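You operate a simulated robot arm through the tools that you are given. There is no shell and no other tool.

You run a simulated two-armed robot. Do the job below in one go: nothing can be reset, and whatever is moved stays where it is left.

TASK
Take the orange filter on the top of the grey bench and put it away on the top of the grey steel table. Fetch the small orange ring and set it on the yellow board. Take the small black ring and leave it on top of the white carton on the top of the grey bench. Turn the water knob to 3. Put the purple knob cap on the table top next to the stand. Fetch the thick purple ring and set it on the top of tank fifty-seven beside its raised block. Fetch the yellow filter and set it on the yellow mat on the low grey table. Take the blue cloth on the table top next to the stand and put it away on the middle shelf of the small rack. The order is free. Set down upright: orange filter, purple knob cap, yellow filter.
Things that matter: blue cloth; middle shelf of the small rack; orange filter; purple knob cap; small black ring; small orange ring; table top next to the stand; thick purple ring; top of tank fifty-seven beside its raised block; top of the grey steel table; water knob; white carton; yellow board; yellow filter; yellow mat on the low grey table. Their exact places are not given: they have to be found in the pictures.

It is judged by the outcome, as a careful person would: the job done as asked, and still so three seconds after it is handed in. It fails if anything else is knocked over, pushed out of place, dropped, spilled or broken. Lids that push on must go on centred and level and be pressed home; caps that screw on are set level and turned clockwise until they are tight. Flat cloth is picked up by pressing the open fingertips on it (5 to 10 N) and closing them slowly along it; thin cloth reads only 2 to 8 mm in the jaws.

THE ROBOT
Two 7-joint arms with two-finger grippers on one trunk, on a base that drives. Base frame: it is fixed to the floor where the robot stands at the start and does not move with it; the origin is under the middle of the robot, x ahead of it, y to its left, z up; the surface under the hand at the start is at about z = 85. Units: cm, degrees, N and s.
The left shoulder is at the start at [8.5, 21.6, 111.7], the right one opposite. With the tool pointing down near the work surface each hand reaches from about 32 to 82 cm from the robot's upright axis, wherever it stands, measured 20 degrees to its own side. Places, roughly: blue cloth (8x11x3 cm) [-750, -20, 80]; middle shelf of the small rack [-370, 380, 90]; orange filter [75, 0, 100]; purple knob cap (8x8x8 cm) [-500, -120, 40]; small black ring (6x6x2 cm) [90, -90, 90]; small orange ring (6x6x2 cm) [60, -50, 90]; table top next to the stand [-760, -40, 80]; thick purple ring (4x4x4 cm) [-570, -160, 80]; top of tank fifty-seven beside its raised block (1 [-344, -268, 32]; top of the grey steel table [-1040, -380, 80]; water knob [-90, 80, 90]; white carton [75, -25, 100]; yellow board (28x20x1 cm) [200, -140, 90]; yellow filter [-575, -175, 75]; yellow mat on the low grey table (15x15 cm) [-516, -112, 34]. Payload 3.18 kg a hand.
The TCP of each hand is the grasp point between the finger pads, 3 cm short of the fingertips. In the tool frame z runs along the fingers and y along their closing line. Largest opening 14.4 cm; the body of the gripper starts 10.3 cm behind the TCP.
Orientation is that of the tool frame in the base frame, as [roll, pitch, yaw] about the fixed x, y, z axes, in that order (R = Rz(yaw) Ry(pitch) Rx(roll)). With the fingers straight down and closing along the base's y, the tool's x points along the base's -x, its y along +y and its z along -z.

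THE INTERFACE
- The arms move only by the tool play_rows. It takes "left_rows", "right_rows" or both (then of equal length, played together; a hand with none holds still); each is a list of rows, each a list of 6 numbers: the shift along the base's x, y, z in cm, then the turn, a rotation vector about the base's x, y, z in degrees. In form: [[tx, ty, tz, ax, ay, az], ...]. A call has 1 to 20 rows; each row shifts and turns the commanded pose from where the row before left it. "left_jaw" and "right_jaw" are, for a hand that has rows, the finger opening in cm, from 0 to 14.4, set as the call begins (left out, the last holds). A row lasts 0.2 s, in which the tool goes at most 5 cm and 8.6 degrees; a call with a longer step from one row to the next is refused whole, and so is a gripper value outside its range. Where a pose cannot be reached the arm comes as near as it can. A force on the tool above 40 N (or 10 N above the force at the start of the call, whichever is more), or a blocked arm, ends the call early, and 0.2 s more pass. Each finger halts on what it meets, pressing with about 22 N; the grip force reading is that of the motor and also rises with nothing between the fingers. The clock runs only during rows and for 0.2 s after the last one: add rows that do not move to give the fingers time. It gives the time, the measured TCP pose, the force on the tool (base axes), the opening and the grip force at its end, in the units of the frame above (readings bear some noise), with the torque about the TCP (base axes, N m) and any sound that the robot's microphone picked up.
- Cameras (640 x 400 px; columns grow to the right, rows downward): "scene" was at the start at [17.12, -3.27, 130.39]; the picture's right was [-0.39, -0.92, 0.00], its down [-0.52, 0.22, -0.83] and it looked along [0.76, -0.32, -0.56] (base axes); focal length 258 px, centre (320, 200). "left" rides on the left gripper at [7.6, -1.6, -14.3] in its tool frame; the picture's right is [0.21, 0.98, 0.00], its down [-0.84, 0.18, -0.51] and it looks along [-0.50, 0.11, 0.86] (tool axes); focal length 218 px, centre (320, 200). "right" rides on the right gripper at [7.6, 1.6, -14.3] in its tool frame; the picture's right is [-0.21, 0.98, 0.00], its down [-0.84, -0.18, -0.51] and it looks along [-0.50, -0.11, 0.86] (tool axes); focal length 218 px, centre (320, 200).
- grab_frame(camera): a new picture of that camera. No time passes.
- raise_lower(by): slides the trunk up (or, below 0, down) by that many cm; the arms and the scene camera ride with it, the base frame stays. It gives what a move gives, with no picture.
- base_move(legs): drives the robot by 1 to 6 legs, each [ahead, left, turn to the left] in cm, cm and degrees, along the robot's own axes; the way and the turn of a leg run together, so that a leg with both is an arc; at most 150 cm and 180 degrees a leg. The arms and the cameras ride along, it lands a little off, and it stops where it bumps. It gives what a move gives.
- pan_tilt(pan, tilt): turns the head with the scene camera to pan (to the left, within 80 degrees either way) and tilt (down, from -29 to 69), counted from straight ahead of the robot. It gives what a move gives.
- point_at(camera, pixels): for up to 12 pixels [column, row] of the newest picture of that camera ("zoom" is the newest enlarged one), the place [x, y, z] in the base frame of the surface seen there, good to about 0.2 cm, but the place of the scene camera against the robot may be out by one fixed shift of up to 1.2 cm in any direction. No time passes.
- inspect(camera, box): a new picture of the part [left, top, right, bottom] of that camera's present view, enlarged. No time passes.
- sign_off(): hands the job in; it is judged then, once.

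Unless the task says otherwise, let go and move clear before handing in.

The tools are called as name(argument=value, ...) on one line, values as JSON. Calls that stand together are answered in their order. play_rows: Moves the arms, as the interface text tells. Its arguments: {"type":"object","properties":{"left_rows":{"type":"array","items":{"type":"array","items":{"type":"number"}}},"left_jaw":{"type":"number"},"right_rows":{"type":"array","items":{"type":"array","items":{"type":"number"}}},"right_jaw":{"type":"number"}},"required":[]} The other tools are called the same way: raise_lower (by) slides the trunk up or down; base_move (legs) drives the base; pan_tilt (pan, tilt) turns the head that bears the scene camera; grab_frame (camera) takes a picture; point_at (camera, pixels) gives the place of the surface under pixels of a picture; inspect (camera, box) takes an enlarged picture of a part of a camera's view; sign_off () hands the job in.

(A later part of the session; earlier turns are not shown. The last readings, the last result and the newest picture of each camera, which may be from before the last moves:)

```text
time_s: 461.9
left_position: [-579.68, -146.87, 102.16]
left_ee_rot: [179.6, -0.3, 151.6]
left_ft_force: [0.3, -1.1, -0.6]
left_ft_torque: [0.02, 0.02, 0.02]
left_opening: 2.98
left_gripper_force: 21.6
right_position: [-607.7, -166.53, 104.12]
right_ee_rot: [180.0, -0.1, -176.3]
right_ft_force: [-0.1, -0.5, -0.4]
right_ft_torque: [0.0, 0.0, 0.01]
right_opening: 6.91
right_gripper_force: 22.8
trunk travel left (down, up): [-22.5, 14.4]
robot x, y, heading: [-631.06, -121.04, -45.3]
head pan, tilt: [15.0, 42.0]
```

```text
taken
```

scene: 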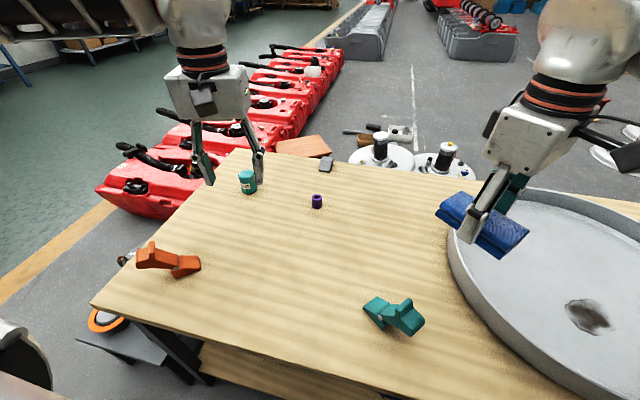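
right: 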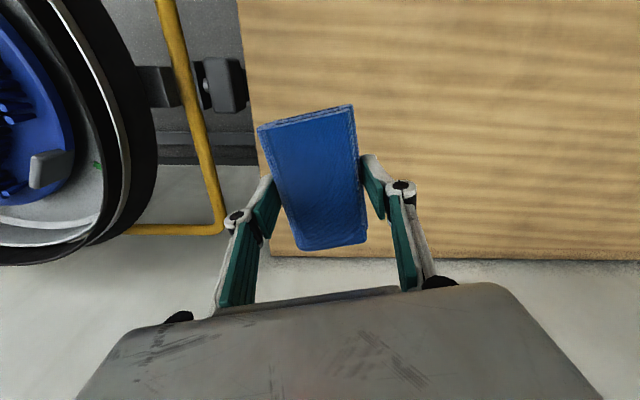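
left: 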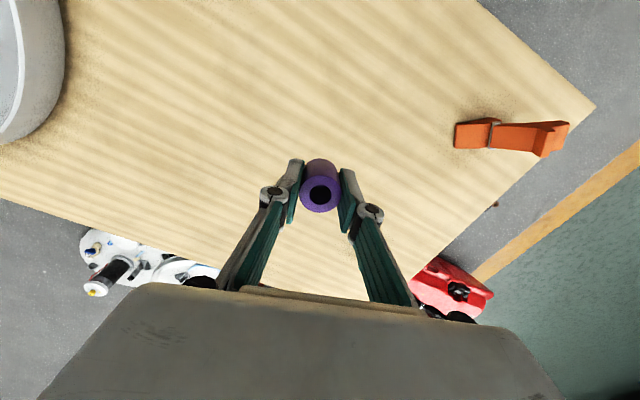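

The purple ring is held at 2.98 cm, with its bottom 3.5 cm below the TCP. Tank 57's block is nearer the tanks' rear ends, so I go around the far end of the wooden table and survey the area behind the tanks.

base_move(legs=[[-18, 0, 0], [0, 0, -90], [150, 0, 0], [0, 0, 90]])

pan_tilt(pan=20, tilt=22)

grab_frame(camera="scene")

```text
time_s: 478.2
left_position: [-704.24, -239.32, 102.03]
left_ee_rot: [179.7, -0.2, 149.0]
left_ft_force: [-0.8, 0.2, -0.1]
left_ft_torque: [0.0, 0.02, 0.01]
left_opening: 2.98
left_gripper_force: 21.2
right_position: [-733.27, -257.86, 104.01]
right_ee_rot: [-180.0, -0.3, -178.8]
right_ft_force: [0.5, -0.6, -0.1]
right_ft_torque: [-0.02, 0.0, -0.01]
right_opening: 6.89
right_gripper_force: 21.2
trunk travel left (down, up): [-22.5, 14.4]
robot x, y, heading: [-754.76, -211.53, -47.8]
head pan, tilt: [15.0, 42.0]
```

```text
time_s: 479.0
left_position: [-704.31, -239.46, 102.08]
left_ee_rot: [179.6, -0.3, 149.1]
left_ft_force: [-1.1, 0.2, -0.7]
left_ft_torque: [0.0, -0.04, -0.01]
left_opening: 2.99
left_gripper_force: 21.7
right_position: [-733.27, -258.03, 104.15]
right_ee_rot: [180.0, -0.3, -178.7]
right_ft_force: [-0.6, 0.0, 0.5]
right_ft_torque: [0.01, 0.01, 0.0]
right_opening: 6.89
right_gripper_force: 22.5
trunk travel left (down, up): [-22.5, 14.4]
robot x, y, heading: [-754.86, -211.53, -47.9]
head pan, tilt: [20.0, 22.0]
```

```text
taken
```

scene: 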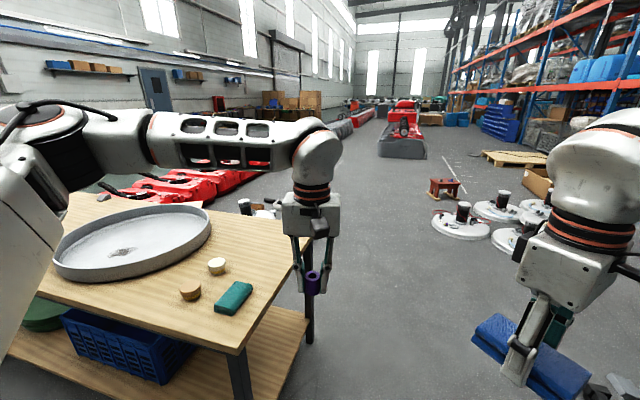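

inspect(camera="scene", box=[200, 90, 560, 290])

point_at(camera="scene", pixels=[[250, 210], [280, 212], [440, 230], [460, 238], [430, 195], [460, 192], [240, 345], [300, 235], [350, 230], [310, 340], [380, 155], [425, 157]])

```text
1.78 times, centred on (380, 190) of scene
```

zoom: 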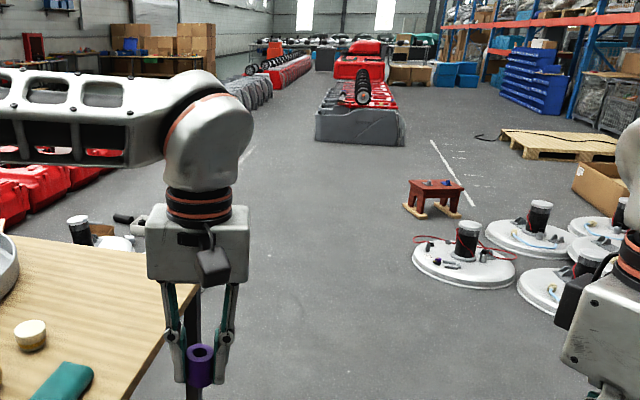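

```text
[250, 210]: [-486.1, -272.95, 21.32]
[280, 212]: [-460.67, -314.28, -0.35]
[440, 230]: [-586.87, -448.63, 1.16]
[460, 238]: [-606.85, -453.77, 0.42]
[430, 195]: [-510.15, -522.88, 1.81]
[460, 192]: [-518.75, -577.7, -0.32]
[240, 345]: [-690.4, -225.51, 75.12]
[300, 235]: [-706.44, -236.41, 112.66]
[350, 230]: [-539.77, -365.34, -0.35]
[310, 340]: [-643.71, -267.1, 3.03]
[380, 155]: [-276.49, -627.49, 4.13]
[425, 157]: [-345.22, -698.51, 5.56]
```

The lane between the two groups of white plates is clear. I go straight ahead past the table's end, then slide left into the lane.

base_move(legs=[[0, -8, 2.9], [150, 0, 0], [35, 0, 0], [0, 55, 0]])

pan_tilt(pan=35, tilt=22)

grab_frame(camera="scene")

inspect(camera="scene", box=[100, 120, 560, 330])

```text
time_s: 494.3
left_position: [-537.74, -332.66, 102.09]
left_ee_rot: [179.7, -0.3, 152.5]
left_ft_force: [0.5, 0.2, -0.8]
left_ft_torque: [0.02, -0.05, 0.0]
left_opening: 2.98
left_gripper_force: 22.4
right_position: [-565.66, -352.88, 104.13]
right_ee_rot: [180.0, -0.1, -175.2]
right_ft_force: [0.0, -0.1, -1.1]
right_ft_torque: [0.0, -0.02, -0.02]
right_opening: 6.88
right_gripper_force: 21.7
trunk travel left (down, up): [-22.5, 14.4]
robot x, y, heading: [-590.13, -307.94, -44.6]
head pan, tilt: [20.0, 22.0]
```

```text
time_s: 495.0
left_position: [-537.8, -332.76, 102.1]
left_ee_rot: [179.6, -0.4, 152.5]
left_ft_force: [-0.2, 1.2, -1.1]
left_ft_torque: [0.02, -0.02, 0.0]
left_opening: 2.96
left_gripper_force: 22.2
right_position: [-565.53, -352.95, 104.15]
right_ee_rot: [-180.0, -0.1, -175.2]
right_ft_force: [0.1, -0.6, -0.3]
right_ft_torque: [0.0, 0.02, 0.01]
right_opening: 6.9
right_gripper_force: 22.1
trunk travel left (down, up): [-22.5, 14.4]
robot x, y, heading: [-589.89, -307.85, -44.4]
head pan, tilt: [35.0, 22.0]
```

```text
taken
```

scene: 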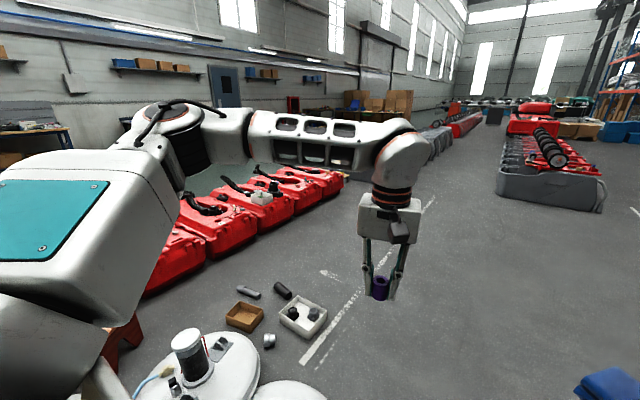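

```text
1.39 times, centred on (330, 225) of scene
```

zoom: 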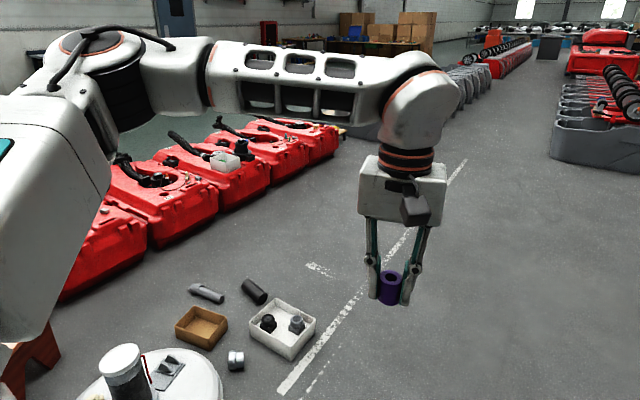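

The tank in question should appear near (216,208). I measure the floor clutter and the tank ends to plan the approach.

point_at(camera="scene", pixels=[[242, 325], [305, 335], [327, 310], [285, 295], [270, 345], [255, 350], [205, 262], [258, 232], [295, 205], [215, 205], [262, 195], [155, 292]])

inspect(camera="scene", box=[130, 150, 350, 310])

```text
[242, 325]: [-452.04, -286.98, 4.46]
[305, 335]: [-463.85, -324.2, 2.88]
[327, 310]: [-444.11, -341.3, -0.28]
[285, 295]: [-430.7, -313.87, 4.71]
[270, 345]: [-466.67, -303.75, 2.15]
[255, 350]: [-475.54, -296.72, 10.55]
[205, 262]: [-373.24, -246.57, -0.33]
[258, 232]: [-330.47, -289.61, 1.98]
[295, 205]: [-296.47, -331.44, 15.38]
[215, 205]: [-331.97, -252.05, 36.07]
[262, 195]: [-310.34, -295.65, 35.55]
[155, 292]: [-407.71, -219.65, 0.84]
```

```text
2.50 times, centred on (240, 230) of scene
```

zoom: 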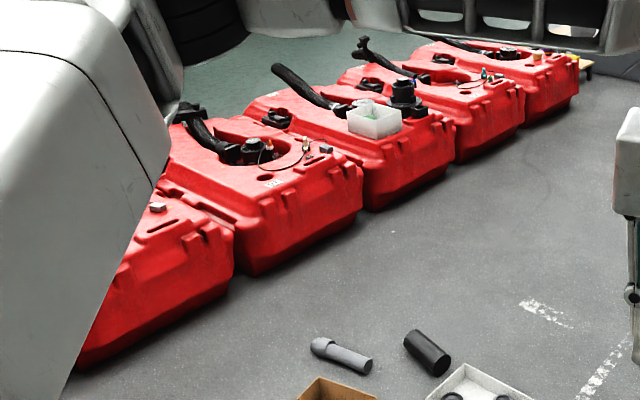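

Tank rears lie along n≈-30, and tank 57 spans p -163 to -223. The clutter stays at p>-185, so I drive along the lane to p≈-222, then turn to face the tank.

base_move(legs=[[150, 0, 0], [20, 0, 0], [0, 0, 89.5], [95, 0, 0]])

pan_tilt(pan=10, tilt=40)

grab_frame(camera="scene")

inspect(camera="scene", box=[150, 60, 470, 300])

```text
time_s: 512.1
left_position: [-375.87, -306.92, 102.17]
left_ee_rot: [179.6, -0.4, -117.6]
left_ft_force: [0.5, 0.3, -0.9]
left_ft_torque: [-0.01, 0.01, 0.01]
left_opening: 3.0
left_gripper_force: 22.2
right_position: [-355.72, -334.73, 104.02]
right_ee_rot: [-180.0, -0.2, -85.3]
right_ft_force: [-0.8, -0.1, -0.1]
right_ft_torque: [0.0, 0.0, 0.02]
right_opening: 6.89
right_gripper_force: 21.9
trunk travel left (down, up): [-22.5, 14.4]
robot x, y, heading: [-401.41, -359.11, 45.4]
head pan, tilt: [35.0, 22.0]
```

```text
time_s: 513.0
left_position: [-375.87, -307.07, 102.14]
left_ee_rot: [179.6, -0.3, -117.8]
left_ft_force: [0.1, 0.0, -0.6]
left_ft_torque: [-0.02, 0.0, 0.01]
left_opening: 2.96
left_gripper_force: 22.3
right_position: [-355.65, -334.9, 104.16]
right_ee_rot: [-179.9, -0.3, -85.4]
right_ft_force: [0.6, 0.2, -0.4]
right_ft_torque: [-0.04, -0.01, 0.02]
right_opening: 6.89
right_gripper_force: 22.2
trunk travel left (down, up): [-22.5, 14.4]
robot x, y, heading: [-400.79, -359.01, 45.6]
head pan, tilt: [10.0, 40.0]
```

```text
taken
```

scene: 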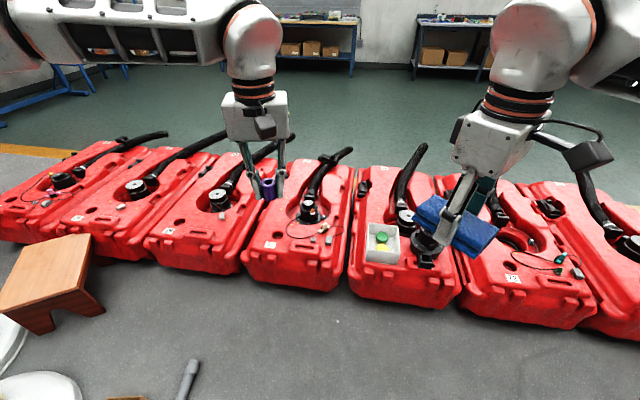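

```text
1.67 times, centred on (310, 180) of scene
```

zoom: 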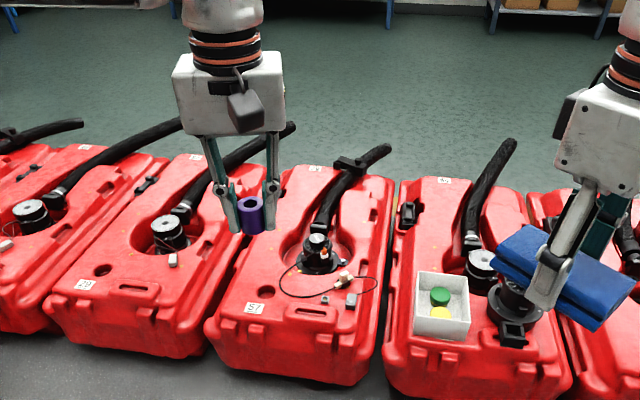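

Tank 57 is confirmed by its label at zoom (257,308). I look closer at its top for the raised block.

inspect(camera="scene", box=[235, 160, 365, 290])

point_at(camera="scene", pixels=[[270, 244], [325, 225], [335, 239], [310, 245], [295, 235], [316, 242], [337, 252], [285, 255], [265, 240], [345, 230], [300, 270], [280, 230]])

```text
3.08 times, centred on (300, 225) of scene
```

zoom: 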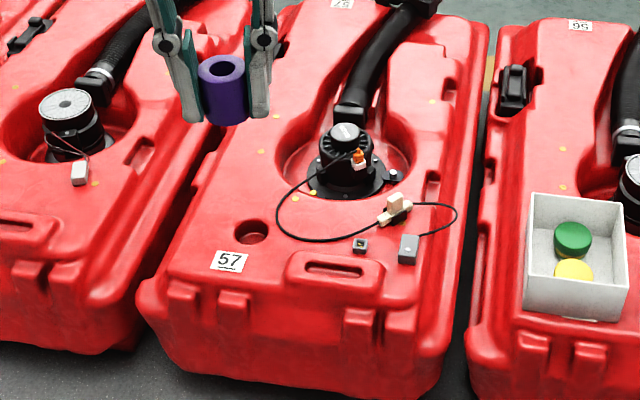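

```text
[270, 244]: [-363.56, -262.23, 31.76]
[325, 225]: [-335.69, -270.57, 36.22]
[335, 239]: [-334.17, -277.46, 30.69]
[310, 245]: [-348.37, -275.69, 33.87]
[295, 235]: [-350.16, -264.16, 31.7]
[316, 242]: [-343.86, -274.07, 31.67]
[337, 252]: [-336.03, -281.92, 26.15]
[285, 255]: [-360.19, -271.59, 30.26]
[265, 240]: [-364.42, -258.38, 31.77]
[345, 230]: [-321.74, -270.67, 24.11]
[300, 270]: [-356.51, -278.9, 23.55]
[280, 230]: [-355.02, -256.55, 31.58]
```

Tank 57's flat top is at z 31.7 and the raised red block with a slot is near (-348,-276). The target centre (-344,-268) lies by the cable loop, so I need a closer view. I drive 55 cm nearer and lower the trunk in steps.

base_move(legs=[[55, 0, 0]])

raise_lower(by=-8)

grab_frame(camera="left")

grab_frame(camera="scene")

```text
time_s: 516.1
left_position: [-338.73, -267.58, 102.28]
left_ee_rot: [179.7, -0.4, -116.9]
left_ft_force: [1.2, 0.0, -1.0]
left_ft_torque: [-0.03, 0.01, -0.02]
left_opening: 2.94
left_gripper_force: 21.9
right_position: [-318.13, -295.19, 104.15]
right_ee_rot: [180.0, -0.2, -84.6]
right_ft_force: [-0.1, 0.6, -0.6]
right_ft_torque: [-0.03, 0.0, -0.01]
right_opening: 6.88
right_gripper_force: 22.5
trunk travel left (down, up): [-22.5, 14.4]
robot x, y, heading: [-363.2, -320.17, 46.2]
head pan, tilt: [10.0, 40.0]
```

```text
time_s: 517.3
left_position: [-338.84, -267.87, 94.46]
left_ee_rot: [179.8, -0.1, -116.9]
left_ft_force: [-0.5, -1.1, -1.3]
left_ft_torque: [0.03, 0.0, 0.01]
left_opening: 2.98
left_gripper_force: 22.1
right_position: [-318.25, -295.32, 96.38]
right_ee_rot: [-179.9, 0.0, -84.6]
right_ft_force: [-0.1, -0.3, 0.0]
right_ft_torque: [0.02, -0.01, 0.01]
right_opening: 6.88
right_gripper_force: 22.0
trunk travel left (down, up): [-14.5, 22.4]
robot x, y, heading: [-363.44, -320.16, 46.3]
head pan, tilt: [10.0, 40.0]
```

```text
taken
```

left: 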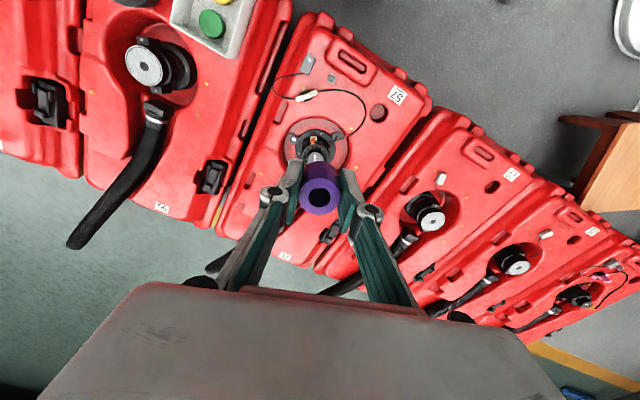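

```text
taken
```

scene: 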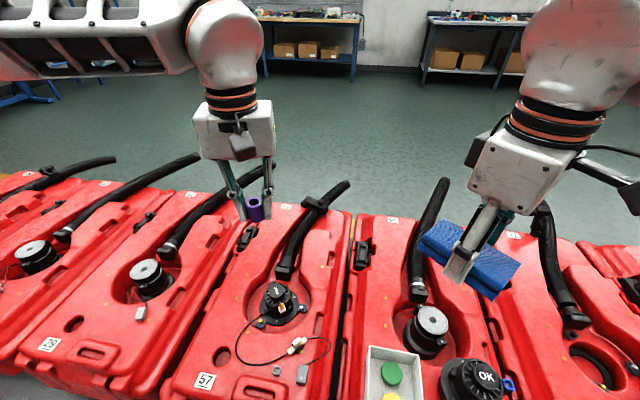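

inspect(camera="left", box=[250, 10, 430, 160])

point_at(camera="zoom", pixels=[[355, 135], [320, 180], [410, 165], [300, 135], [360, 110], [280, 155], [255, 110], [400, 225], [280, 250], [350, 170], [375, 200], [310, 235]])

```text
2.67 times, centred on (340, 85) of left
```

zoom: 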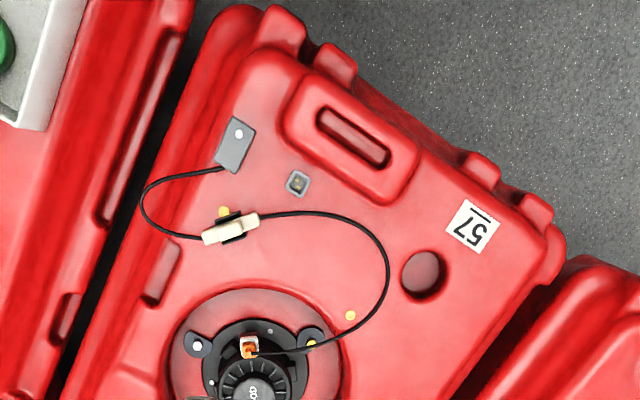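

```text
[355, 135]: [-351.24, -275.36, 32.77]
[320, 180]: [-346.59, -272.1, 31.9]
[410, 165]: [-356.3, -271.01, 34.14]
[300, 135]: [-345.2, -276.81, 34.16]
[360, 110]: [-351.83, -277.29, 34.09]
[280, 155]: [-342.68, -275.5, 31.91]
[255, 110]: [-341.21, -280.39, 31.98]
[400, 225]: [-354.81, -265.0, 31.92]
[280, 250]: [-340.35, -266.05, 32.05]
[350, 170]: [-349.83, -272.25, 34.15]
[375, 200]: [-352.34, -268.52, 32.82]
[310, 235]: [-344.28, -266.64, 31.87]
```

The picture shows the raised slotted block, the wire and a flat spot next to both. I choose (-344.2,-265.6), about 1.5 cm clear of the wire. I lower the trunk further and check the arms.

raise_lower(by=-7)

play_rows(left_rows=[[0, 0, -3, 0, 0, 6], [0, 0, -3, 0, 0, 6], [-1.5, 0.5, -3, 0, 0, 6], [-1.5, 0.5, -3, 0, 0, 0], [-1.5, 0.5, -3, 0, 0, 0], [-1, 0.5, -3, 0, 0, 0], [0, 0, 0, 0, 0, 0]])

grab_frame(camera="left")

```text
time_s: 518.4
left_position: [-338.85, -267.74, 87.39]
left_ee_rot: [179.7, 0.0, -117.0]
left_ft_force: [-0.8, 0.0, -0.5]
left_ft_torque: [0.03, -0.05, 0.01]
left_opening: 2.97
left_gripper_force: 21.5
right_position: [-318.32, -295.27, 89.52]
right_ee_rot: [-179.9, 0.1, -84.6]
right_ft_force: [-0.4, -0.3, 0.3]
right_ft_torque: [0.02, -0.03, -0.02]
right_opening: 6.88
right_gripper_force: 21.9
trunk travel left (down, up): [-7.5, 29.4]
robot x, y, heading: [-362.99, -320.4, 46.3]
head pan, tilt: [10.0, 40.0]
```

```text
time_s: 520.0
left_position: [-344.39, -265.74, 69.15]
left_ee_rot: [179.7, -0.3, -99.0]
left_ft_force: [-0.4, -0.5, -0.4]
left_ft_torque: [0.03, 0.02, -0.01]
left_opening: 2.97
left_gripper_force: 21.8
right_position: [-318.23, -295.32, 89.19]
right_ee_rot: [179.9, -0.1, -84.6]
right_ft_force: [-0.5, -0.8, -0.3]
right_ft_torque: [-0.01, -0.02, 0.0]
right_opening: 6.88
right_gripper_force: 22.1
trunk travel left (down, up): [-7.5, 29.4]
robot x, y, heading: [-362.82, -320.12, 46.0]
head pan, tilt: [10.0, 40.0]
```

```text
taken
```

left: 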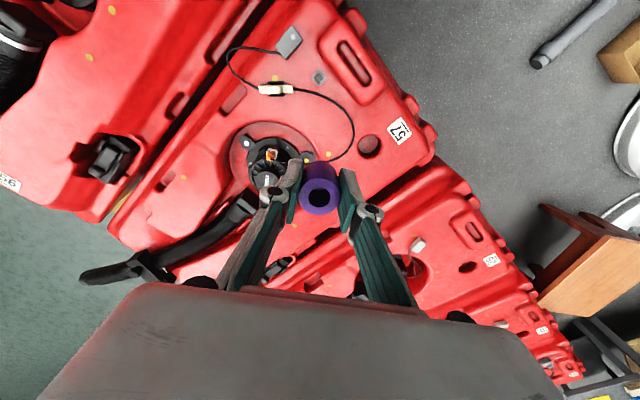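

The landing point projects to (320,112), inside the wire loop and clear of it. I lower to about z 42 and check again.

play_rows(left_rows=[[0, 0, -4, 0, 0, 0], [0, 0, -4, 0, 0, 0], [0, 0, -4, 0, 0, 0], [0, 0, -4, 0, 0, 0], [0, 0, -4, 0, 0, 0], [0, 0, -4, 0, 0, 0], [0, 0, -3, 0, 0, 0], [0, 0, 0, 0, 0, 0]])

grab_frame(camera="left")

grab_frame(camera="scene")

```text
time_s: 521.8
left_position: [-344.18, -265.71, 42.24]
left_ee_rot: [179.8, -0.3, -98.9]
left_ft_force: [0.2, 0.5, -0.2]
left_ft_torque: [0.01, -0.01, -0.01]
left_opening: 2.96
left_gripper_force: 22.2
right_position: [-318.18, -295.28, 89.12]
right_ee_rot: [-180.0, -0.1, -84.6]
right_ft_force: [0.5, 0.4, -0.8]
right_ft_torque: [0.0, 0.0, 0.06]
right_opening: 6.91
right_gripper_force: 22.2
trunk travel left (down, up): [-7.5, 29.4]
robot x, y, heading: [-362.86, -319.61, 46.2]
head pan, tilt: [10.0, 40.0]
```

```text
taken
```

left: 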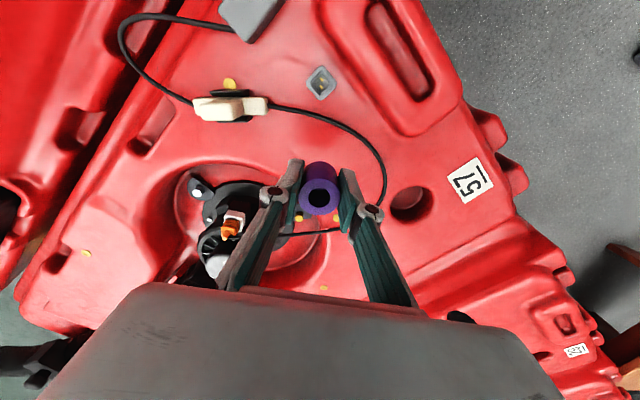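

```text
taken
```

scene: 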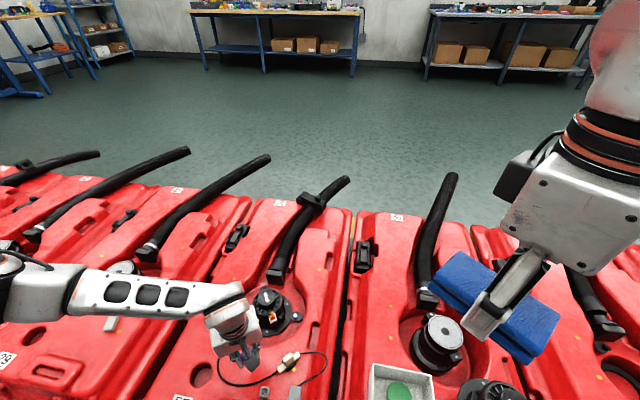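

The landing point (320,149) is about 2 cm clear of the wire on every side. I lower to contact.

play_rows(left_rows=[[0, 0, -3, 0, 0, 0], [0, 0, -2.5, 0, 0, 0], [0, 0, -0.5, 0, 0, 0], [0, 0, 0, 0, 0, 0]])

play_rows(left_rows=[[0, 0, -0.3, 0, 0, 0], [0, 0, -0.2, 0, 0, 0], [0, 0, 0, 0, 0, 0]])

```text
time_s: 522.8
left_position: [-344.22, -265.84, 36.2]
left_ee_rot: [179.7, -0.4, -98.9]
left_ft_force: [-1.0, -0.2, -1.1]
left_ft_torque: [0.03, 0.0, -0.01]
left_opening: 2.95
left_gripper_force: 22.3
right_position: [-318.13, -295.26, 89.21]
right_ee_rot: [180.0, -0.2, -84.7]
right_ft_force: [-1.0, -0.1, -0.2]
right_ft_torque: [0.0, -0.04, -0.01]
right_opening: 6.88
right_gripper_force: 21.7
trunk travel left (down, up): [-7.5, 29.4]
robot x, y, heading: [-363.32, -320.31, 46.2]
head pan, tilt: [10.0, 40.0]
```

```text
time_s: 523.5
left_position: [-344.16, -265.79, 35.63]
left_ee_rot: [179.6, -0.4, -98.9]
left_ft_force: [0.0, 0.5, -0.9]
left_ft_torque: [0.01, 0.02, 0.03]
left_opening: 2.98
left_gripper_force: 22.3
right_position: [-318.31, -295.3, 89.16]
right_ee_rot: [180.0, -0.2, -84.6]
right_ft_force: [-0.1, -0.1, 0.2]
right_ft_torque: [0.03, 0.02, 0.0]
right_opening: 6.88
right_gripper_force: 22.4
trunk travel left (down, up): [-7.5, 29.4]
robot x, y, heading: [-363.03, -320.23, 46.1]
head pan, tilt: [10.0, 40.0]
```

play_rows(left_rows=[[0, 0, -0.2, 0, 0, 0], [0, 0, -0.15, 0, 0, 0], [0, 0, 0, 0, 0, 0]])

```text
time_s: 524.4
left_position: [-344.3, -265.77, 35.21]
left_ee_rot: [179.6, -0.3, -98.9]
left_ft_force: [-1.1, -0.2, 3.7]
left_ft_torque: [-0.01, 0.01, -0.04]
left_opening: 3.0
left_gripper_force: 22.0
right_position: [-318.25, -295.39, 89.24]
right_ee_rot: [180.0, -0.2, -84.6]
right_ft_force: [-0.2, 0.7, 0.0]
right_ft_torque: [-0.01, 0.0, -0.02]
right_opening: 6.89
right_gripper_force: 21.9
trunk travel left (down, up): [-7.5, 29.4]
robot x, y, heading: [-363.53, -320.19, 46.2]
head pan, tilt: [10.0, 40.0]
```

Contact is 3.7 N at z 35.2. I open slightly and lift straight up.

play_rows(left_rows=[[0, 0, -0.05, 0, 0, 0], [0, 0, 0, 0, 0, 0], [0, 0, 0, 0, 0, 0]], left_jaw=4.6)

play_rows(left_rows=[[0, 0, 2, 0, 0, 0], [0, 0, 3, 0, 0, 0], [0, 0, 4, 0, 0, 0], [0, 0, 4, 0, 0, 0], [0, 0, 0, 0, 0, 0]])

grab_frame(camera="left")

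inspect(camera="left", box=[220, 50, 420, 220])

```text
time_s: 525.1
left_position: [-344.23, -265.73, 35.24]
left_ee_rot: [179.6, -0.3, -98.9]
left_ft_force: [0.1, 0.6, -0.2]
left_ft_torque: [-0.05, -0.01, 0.01]
left_opening: 4.57
left_gripper_force: 0.2
right_position: [-318.19, -295.21, 89.09]
right_ee_rot: [-180.0, -0.1, -84.6]
right_ft_force: [-0.1, 0.0, -0.7]
right_ft_torque: [-0.01, -0.02, 0.0]
right_opening: 6.9
right_gripper_force: 21.9
trunk travel left (down, up): [-7.5, 29.4]
robot x, y, heading: [-362.73, -319.64, 46.2]
head pan, tilt: [10.0, 40.0]
```

```text
time_s: 526.4
left_position: [-344.21, -265.88, 48.2]
left_ee_rot: [179.5, -0.5, -98.9]
left_ft_force: [0.2, 0.0, 0.4]
left_ft_torque: [0.0, -0.01, 0.01]
left_opening: 4.61
left_gripper_force: 0.1
right_position: [-318.21, -295.16, 89.08]
right_ee_rot: [-180.0, -0.1, -84.7]
right_ft_force: [0.3, 0.8, -0.3]
right_ft_torque: [0.02, 0.0, -0.05]
right_opening: 6.9
right_gripper_force: 21.8
trunk travel left (down, up): [-7.5, 29.4]
robot x, y, heading: [-363.43, -320.02, 46.4]
head pan, tilt: [10.0, 40.0]
```

```text
taken
```

left: 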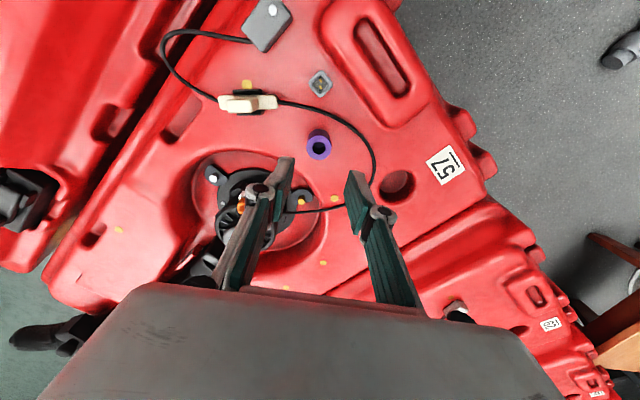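

```text
2.35 times, centred on (320, 135) of left
```

zoom: 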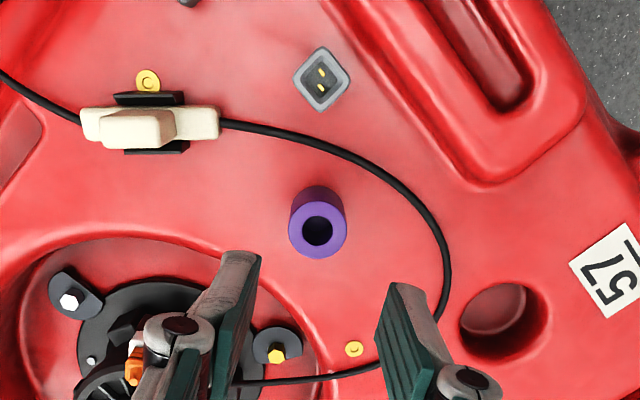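

The ring stands upright on tank 57 beside the slotted block, clear of the wire. I raise the left hand and trunk, then start back toward the rack with the cloth.

play_rows(left_rows=[[0, 0, 4, 0, 0, 0], [0, 0, 4, 0, 0, 0], [0, 0, 4, 0, 0, 0], [0, 0, 4, 0, 0, 0], [0, 0, 4, 0, 0, 0], [0, 0, 4, 0, 0, 0], [0, 0, 4, 0, 0, 0], [0, 0, 4, 0, 0, 0], [0, 0, 0, 0, 0, 0]])

raise_lower(by=8)

raise_lower(by=7)

grab_frame(camera="scene")

```text
time_s: 528.4
left_position: [-344.41, -265.8, 80.11]
left_ee_rot: [179.6, -0.4, -98.8]
left_ft_force: [0.6, 0.1, -0.7]
left_ft_torque: [0.03, 0.02, 0.0]
left_opening: 4.58
left_gripper_force: 0.0
right_position: [-318.18, -295.43, 89.1]
right_ee_rot: [-179.9, -0.2, -84.6]
right_ft_force: [-0.7, -0.6, 0.5]
right_ft_torque: [0.0, -0.01, 0.01]
right_opening: 6.89
right_gripper_force: 21.5
trunk travel left (down, up): [-7.5, 29.4]
robot x, y, heading: [-363.05, -320.07, 46.1]
head pan, tilt: [10.0, 40.0]
```

```text
time_s: 529.5
left_position: [-344.17, -265.68, 87.9]
left_ee_rot: [179.5, -0.7, -98.9]
left_ft_force: [-0.2, 0.3, -0.3]
left_ft_torque: [-0.02, 0.01, 0.01]
left_opening: 4.59
left_gripper_force: 0.1
right_position: [-318.15, -295.15, 96.91]
right_ee_rot: [-180.0, -0.3, -84.5]
right_ft_force: [0.0, 0.9, -0.8]
right_ft_torque: [-0.06, 0.05, 0.04]
right_opening: 6.87
right_gripper_force: 21.5
trunk travel left (down, up): [-15.5, 21.4]
robot x, y, heading: [-362.84, -320.03, 46.3]
head pan, tilt: [10.0, 40.0]
```

```text
time_s: 530.6
left_position: [-344.24, -265.6, 95.07]
left_ee_rot: [179.7, -0.5, -99.0]
left_ft_force: [0.5, 0.7, 0.4]
left_ft_torque: [-0.03, 0.05, 0.0]
left_opening: 4.6
left_gripper_force: 0.2
right_position: [-318.28, -295.2, 103.99]
right_ee_rot: [179.9, -0.3, -84.7]
right_ft_force: [0.2, 0.5, -0.2]
right_ft_torque: [-0.03, 0.06, -0.01]
right_opening: 6.87
right_gripper_force: 22.2
trunk travel left (down, up): [-22.5, 14.4]
robot x, y, heading: [-363.32, -319.91, 46.1]
head pan, tilt: [10.0, 40.0]
```

```text
taken
```

scene: 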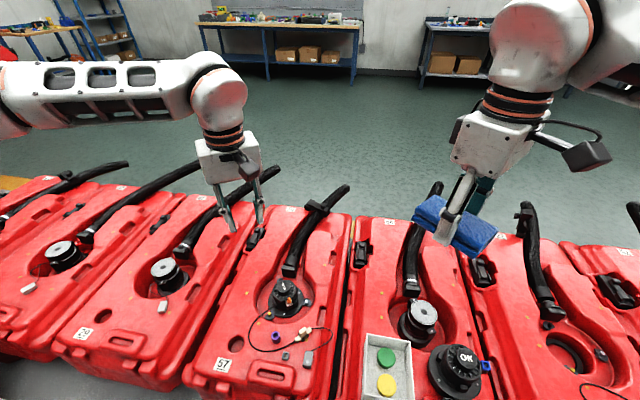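

I back out from the tank, turn toward +p and retrace the lane with the camera facing forward.

base_move(legs=[[-150, 0, 0], [0, 0, 89], [150, 0, 0], [20, 0, 0]])

pan_tilt(pan=0, tilt=25)

grab_frame(camera="scene")

```text
time_s: 550.0
left_position: [-639.24, -285.96, 95.17]
left_ee_rot: [179.6, -0.3, -11.1]
left_ft_force: [0.1, 0.2, -0.1]
left_ft_torque: [-0.02, -0.05, -0.01]
left_opening: 4.58
left_gripper_force: 0.1
right_position: [-608.7, -261.18, 104.18]
right_ee_rot: [179.9, -0.1, 3.2]
right_ft_force: [0.3, 1.9, -0.9]
right_ft_torque: [-0.03, -0.04, 0.0]
right_opening: 6.89
right_gripper_force: 21.8
trunk travel left (down, up): [-22.5, 14.4]
robot x, y, heading: [-585.57, -307.23, 134.0]
head pan, tilt: [10.0, 40.0]
```

```text
time_s: 550.8
left_position: [-639.11, -286.03, 95.31]
left_ee_rot: [179.8, -0.3, -11.1]
left_ft_force: [0.8, 0.2, -0.1]
left_ft_torque: [0.01, 0.01, 0.02]
left_opening: 4.59
left_gripper_force: 0.0
right_position: [-608.76, -261.22, 104.25]
right_ee_rot: [-179.9, -0.1, 3.2]
right_ft_force: [1.0, 0.8, -1.2]
right_ft_torque: [0.0, 0.01, -0.02]
right_opening: 6.9
right_gripper_force: 21.7
trunk travel left (down, up): [-22.5, 14.4]
robot x, y, heading: [-585.36, -306.79, 134.1]
head pan, tilt: [0.0, 25.0]
```

```text
taken
```

scene: 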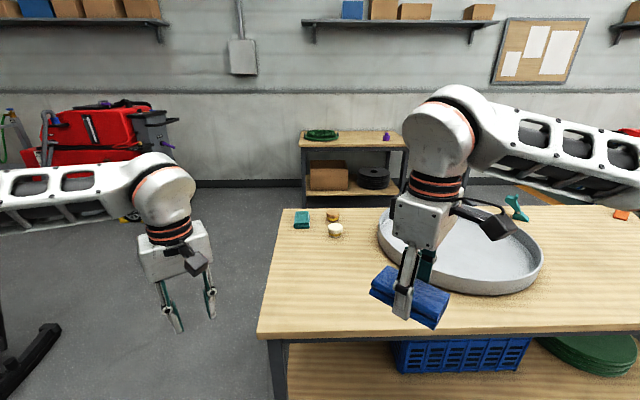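

point_at(camera="scene", pixels=[[50, 330], [20, 370], [55, 345], [265, 330], [290, 212], [10, 320]])

```text
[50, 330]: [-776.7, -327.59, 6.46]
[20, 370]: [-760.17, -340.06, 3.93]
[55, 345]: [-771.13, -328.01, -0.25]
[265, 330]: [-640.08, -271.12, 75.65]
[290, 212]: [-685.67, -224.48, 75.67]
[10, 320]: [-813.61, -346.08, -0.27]
```

The lane between the table corner (n=-236) and the teal machine (n=-373) is wide enough. I slide left 65 cm, go ahead to the aisle, and turn toward the rack side.

base_move(legs=[[0, 65, 1], [150, 0, 0], [40, 0, 0], [0, 0, -90], [150, 0, 0]])

pan_tilt(pan=0, tilt=15)

grab_frame(camera="scene")

```text
time_s: 577.1
left_position: [-637.84, -51.76, 95.15]
left_ee_rot: [179.6, -0.4, -99.8]
left_ft_force: [0.5, -0.5, -0.7]
left_ft_torque: [-0.01, -0.01, 0.01]
left_opening: 4.6
left_gripper_force: 0.0
right_position: [-612.34, -81.71, 104.16]
right_ee_rot: [-180.0, -0.1, -85.6]
right_ft_force: [-0.3, 0.3, 0.0]
right_ft_torque: [-0.02, 0.02, 0.03]
right_opening: 6.86
right_gripper_force: 21.8
trunk travel left (down, up): [-22.5, 14.4]
robot x, y, heading: [-657.66, -106.43, 45.5]
head pan, tilt: [0.0, 25.0]
```

```text
time_s: 577.9
left_position: [-637.87, -51.81, 95.1]
left_ee_rot: [179.7, -0.3, -99.8]
left_ft_force: [0.6, -0.4, -0.1]
left_ft_torque: [-0.02, -0.02, 0.02]
left_opening: 4.6
left_gripper_force: 0.0
right_position: [-612.37, -81.69, 104.07]
right_ee_rot: [180.0, -0.1, -85.3]
right_ft_force: [-0.7, 0.0, -0.8]
right_ft_torque: [-0.03, 0.01, 0.0]
right_opening: 6.9
right_gripper_force: 21.9
trunk travel left (down, up): [-22.5, 14.4]
robot x, y, heading: [-657.48, -106.07, 45.3]
head pan, tilt: [0.0, 15.0]
```

```text
taken
```

scene: 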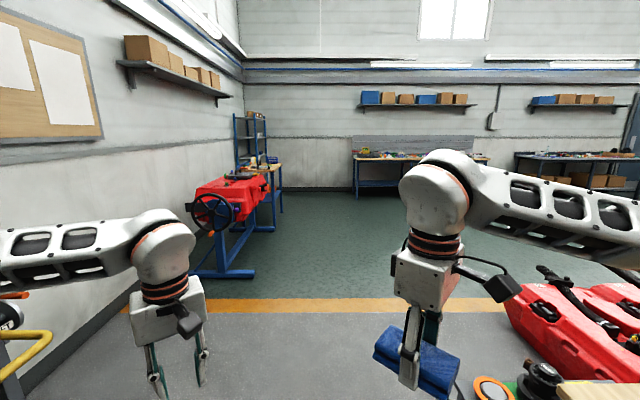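

The rack is at (250,140) along the left wall, past the red vise. I drive ahead 300 cm and look again.

base_move(legs=[[150, 0, 0], [150, 0, 0]])

pan_tilt(pan=45, tilt=20)

grab_frame(camera="scene")

```text
time_s: 592.3
left_position: [-425.62, 159.25, 95.17]
left_ee_rot: [179.6, -0.3, -100.2]
left_ft_force: [-0.7, -0.1, -0.2]
left_ft_torque: [-0.03, 0.0, -0.04]
left_opening: 4.59
left_gripper_force: 0.0
right_position: [-400.23, 129.14, 104.21]
right_ee_rot: [-180.0, -0.2, -85.8]
right_ft_force: [-0.1, -0.7, -0.1]
right_ft_torque: [0.0, 0.0, 0.0]
right_opening: 6.91
right_gripper_force: 21.8
trunk travel left (down, up): [-22.5, 14.4]
robot x, y, heading: [-445.62, 105.33, 45.0]
head pan, tilt: [0.0, 15.0]
```

```text
time_s: 593.4
left_position: [-425.63, 159.12, 95.14]
left_ee_rot: [179.6, -0.4, -100.0]
left_ft_force: [0.7, 0.6, 0.3]
left_ft_torque: [0.03, -0.02, -0.01]
left_opening: 4.6
left_gripper_force: 0.1
right_position: [-400.27, 129.13, 104.22]
right_ee_rot: [180.0, -0.2, -85.8]
right_ft_force: [0.5, 0.0, -0.9]
right_ft_torque: [-0.03, -0.01, 0.0]
right_opening: 6.88
right_gripper_force: 22.1
trunk travel left (down, up): [-22.5, 14.4]
robot x, y, heading: [-445.68, 105.22, 44.8]
head pan, tilt: [45.0, 20.0]
```

```text
taken
```

scene: 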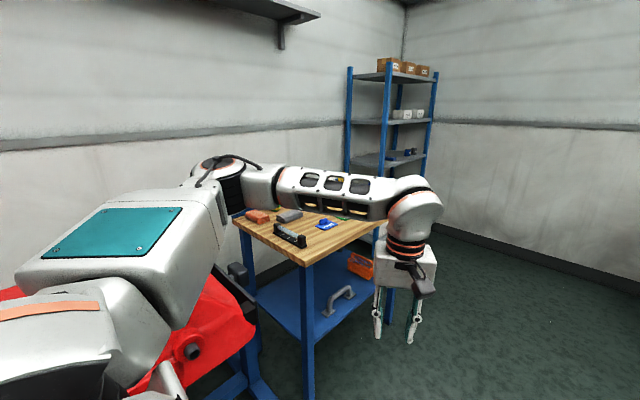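

The rack stands beyond a small tool table with blue legs that is near my left arm. I measure the rack's shelves and that table.

inspect(camera="scene", box=[330, 40, 460, 200])

point_at(camera="scene", pixels=[[387, 124], [385, 166], [432, 122], [425, 155], [400, 160], [385, 80], [348, 120], [305, 265], [375, 225], [235, 215], [410, 155], [300, 215]])

```text
2.50 times, centred on (395, 120) of scene
```

zoom: 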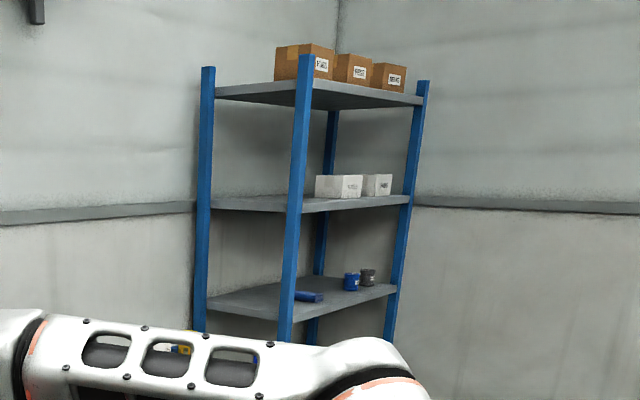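

```text
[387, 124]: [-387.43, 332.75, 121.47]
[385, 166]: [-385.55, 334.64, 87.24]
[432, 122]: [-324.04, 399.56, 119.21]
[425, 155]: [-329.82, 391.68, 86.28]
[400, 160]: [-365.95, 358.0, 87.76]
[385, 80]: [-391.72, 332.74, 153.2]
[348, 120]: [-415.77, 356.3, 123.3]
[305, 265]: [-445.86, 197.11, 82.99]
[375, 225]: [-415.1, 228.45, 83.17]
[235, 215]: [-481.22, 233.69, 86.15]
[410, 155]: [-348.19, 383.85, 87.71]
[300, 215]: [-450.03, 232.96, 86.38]
```

The shelves are at z 87.7, 121 and 154 (with more below), so the middle one is z 87.7, and the rack's front runs from (-387,333) to (-325,397). I drive 150 cm ahead past the tool table and look again.

base_move(legs=[[150, 0, 0]])

pan_tilt(pan=60, tilt=20)

grab_frame(camera="scene")

pan_tilt(pan=-10, tilt=30)

grab_frame(camera="scene")

```text
time_s: 600.8
left_position: [-316.63, 263.08, 95.15]
left_ee_rot: [179.6, -0.2, -101.9]
left_ft_force: [-0.2, -0.3, -0.2]
left_ft_torque: [0.01, 0.01, -0.01]
left_opening: 4.59
left_gripper_force: 0.0
right_position: [-292.09, 232.03, 104.08]
right_ee_rot: [180.0, -0.2, -87.6]
right_ft_force: [-0.7, -0.2, -0.4]
right_ft_torque: [-0.03, -0.01, 0.01]
right_opening: 6.89
right_gripper_force: 22.4
trunk travel left (down, up): [-22.5, 14.4]
robot x, y, heading: [-338.13, 209.37, 43.2]
head pan, tilt: [45.0, 20.0]
```

```text
time_s: 601.6
left_position: [-316.62, 263.04, 95.18]
left_ee_rot: [179.7, -0.3, -101.8]
left_ft_force: [0.6, 0.8, -0.1]
left_ft_torque: [0.01, 0.03, 0.01]
left_opening: 4.57
left_gripper_force: 0.0
right_position: [-292.12, 232.08, 104.14]
right_ee_rot: [-180.0, -0.2, -87.5]
right_ft_force: [0.6, 0.2, -1.2]
right_ft_torque: [-0.02, 0.03, 0.04]
right_opening: 6.86
right_gripper_force: 21.8
trunk travel left (down, up): [-22.5, 14.4]
robot x, y, heading: [-338.17, 209.71, 43.2]
head pan, tilt: [60.0, 20.0]
```

```text
taken
```

scene: 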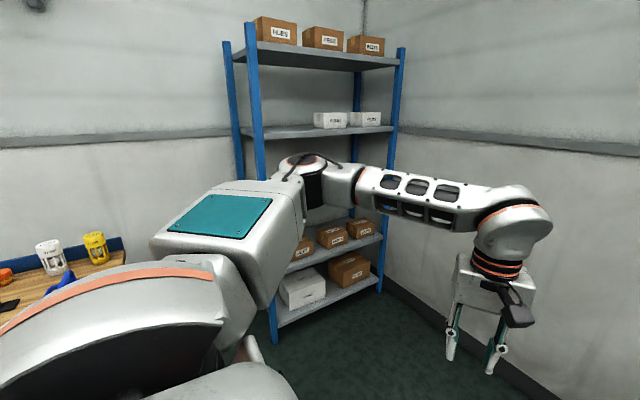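

```text
time_s: 603.0
left_position: [-316.54, 262.96, 95.28]
left_ee_rot: [179.7, -0.3, -101.9]
left_ft_force: [-0.1, -1.1, 0.5]
left_ft_torque: [-0.02, -0.01, -0.02]
left_opening: 4.59
left_gripper_force: 0.1
right_position: [-292.13, 232.2, 104.12]
right_ee_rot: [179.9, -0.2, -87.4]
right_ft_force: [-0.4, -0.5, 0.3]
right_ft_torque: [-0.02, 0.03, -0.03]
right_opening: 6.86
right_gripper_force: 22.4
trunk travel left (down, up): [-22.5, 14.4]
robot x, y, heading: [-338.01, 209.61, 43.2]
head pan, tilt: [-10.0, 30.0]
```

```text
taken
```

scene: 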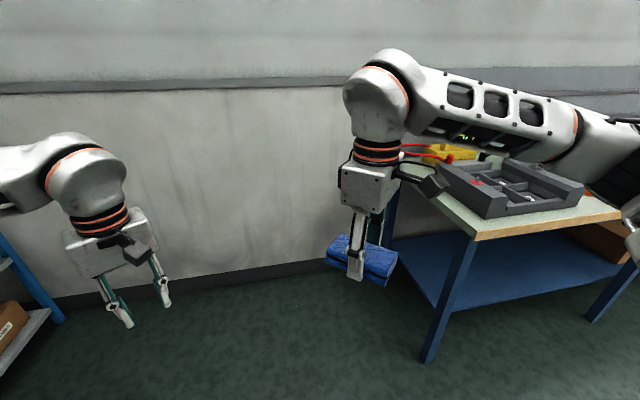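

I turn left to face the rack; the space is sufficient on both sides.

base_move(legs=[[0, 0, 91.8], [0, -50, 0]])

pan_tilt(pan=0, tilt=25)

grab_frame(camera="scene")

inspect(camera="scene", box=[200, 90, 480, 290])

```text
time_s: 611.6
left_position: [-356.89, 264.14, 95.26]
left_ee_rot: [179.7, -0.3, -11.2]
left_ft_force: [0.8, 0.4, -0.2]
left_ft_torque: [0.03, -0.01, -0.01]
left_opening: 4.59
left_gripper_force: 0.1
right_position: [-326.4, 288.95, 104.15]
right_ee_rot: [-180.0, -0.1, 3.2]
right_ft_force: [0.0, -0.6, -1.0]
right_ft_torque: [0.01, 0.03, 0.0]
right_opening: 6.9
right_gripper_force: 22.5
trunk travel left (down, up): [-22.5, 14.4]
robot x, y, heading: [-303.54, 242.87, 133.8]
head pan, tilt: [-10.0, 30.0]
```

```text
time_s: 612.3
left_position: [-357.03, 264.1, 95.23]
left_ee_rot: [179.7, -0.3, -11.2]
left_ft_force: [1.2, 0.0, 0.2]
left_ft_torque: [-0.03, 0.0, -0.01]
left_opening: 4.59
left_gripper_force: 0.1
right_position: [-326.42, 288.89, 104.14]
right_ee_rot: [179.9, -0.2, 3.2]
right_ft_force: [0.9, 0.1, -0.5]
right_ft_torque: [-0.02, -0.01, 0.0]
right_opening: 6.88
right_gripper_force: 22.2
trunk travel left (down, up): [-22.5, 14.4]
robot x, y, heading: [-303.36, 242.88, 133.9]
head pan, tilt: [0.0, 25.0]
```

```text
taken
```

scene: 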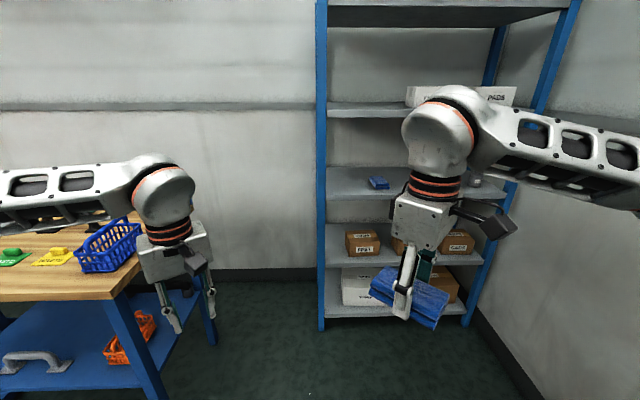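

```text
2.00 times, centred on (340, 190) of scene
```

zoom: 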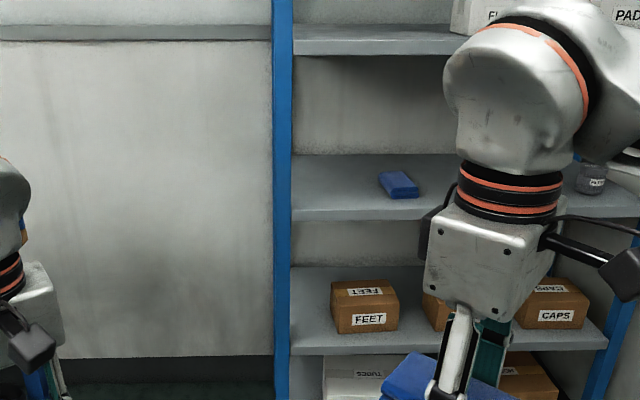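

The middle shelf holds another folded blue cloth at (379,182) and jars further right. I measure the shelf's free area and the shelf above.

point_at(camera="scene", pixels=[[379, 182], [335, 193], [375, 196], [350, 170], [390, 191], [360, 105], [360, 115], [345, 185], [360, 180], [322, 185], [476, 182], [398, 180]])

```text
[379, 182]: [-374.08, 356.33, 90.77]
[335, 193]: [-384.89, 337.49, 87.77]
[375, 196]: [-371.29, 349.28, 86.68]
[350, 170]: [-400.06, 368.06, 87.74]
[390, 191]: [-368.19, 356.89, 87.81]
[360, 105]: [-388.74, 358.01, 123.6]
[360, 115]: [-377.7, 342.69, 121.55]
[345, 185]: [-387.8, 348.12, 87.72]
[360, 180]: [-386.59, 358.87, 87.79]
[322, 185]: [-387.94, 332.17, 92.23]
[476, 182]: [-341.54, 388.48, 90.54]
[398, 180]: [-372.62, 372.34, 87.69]
```

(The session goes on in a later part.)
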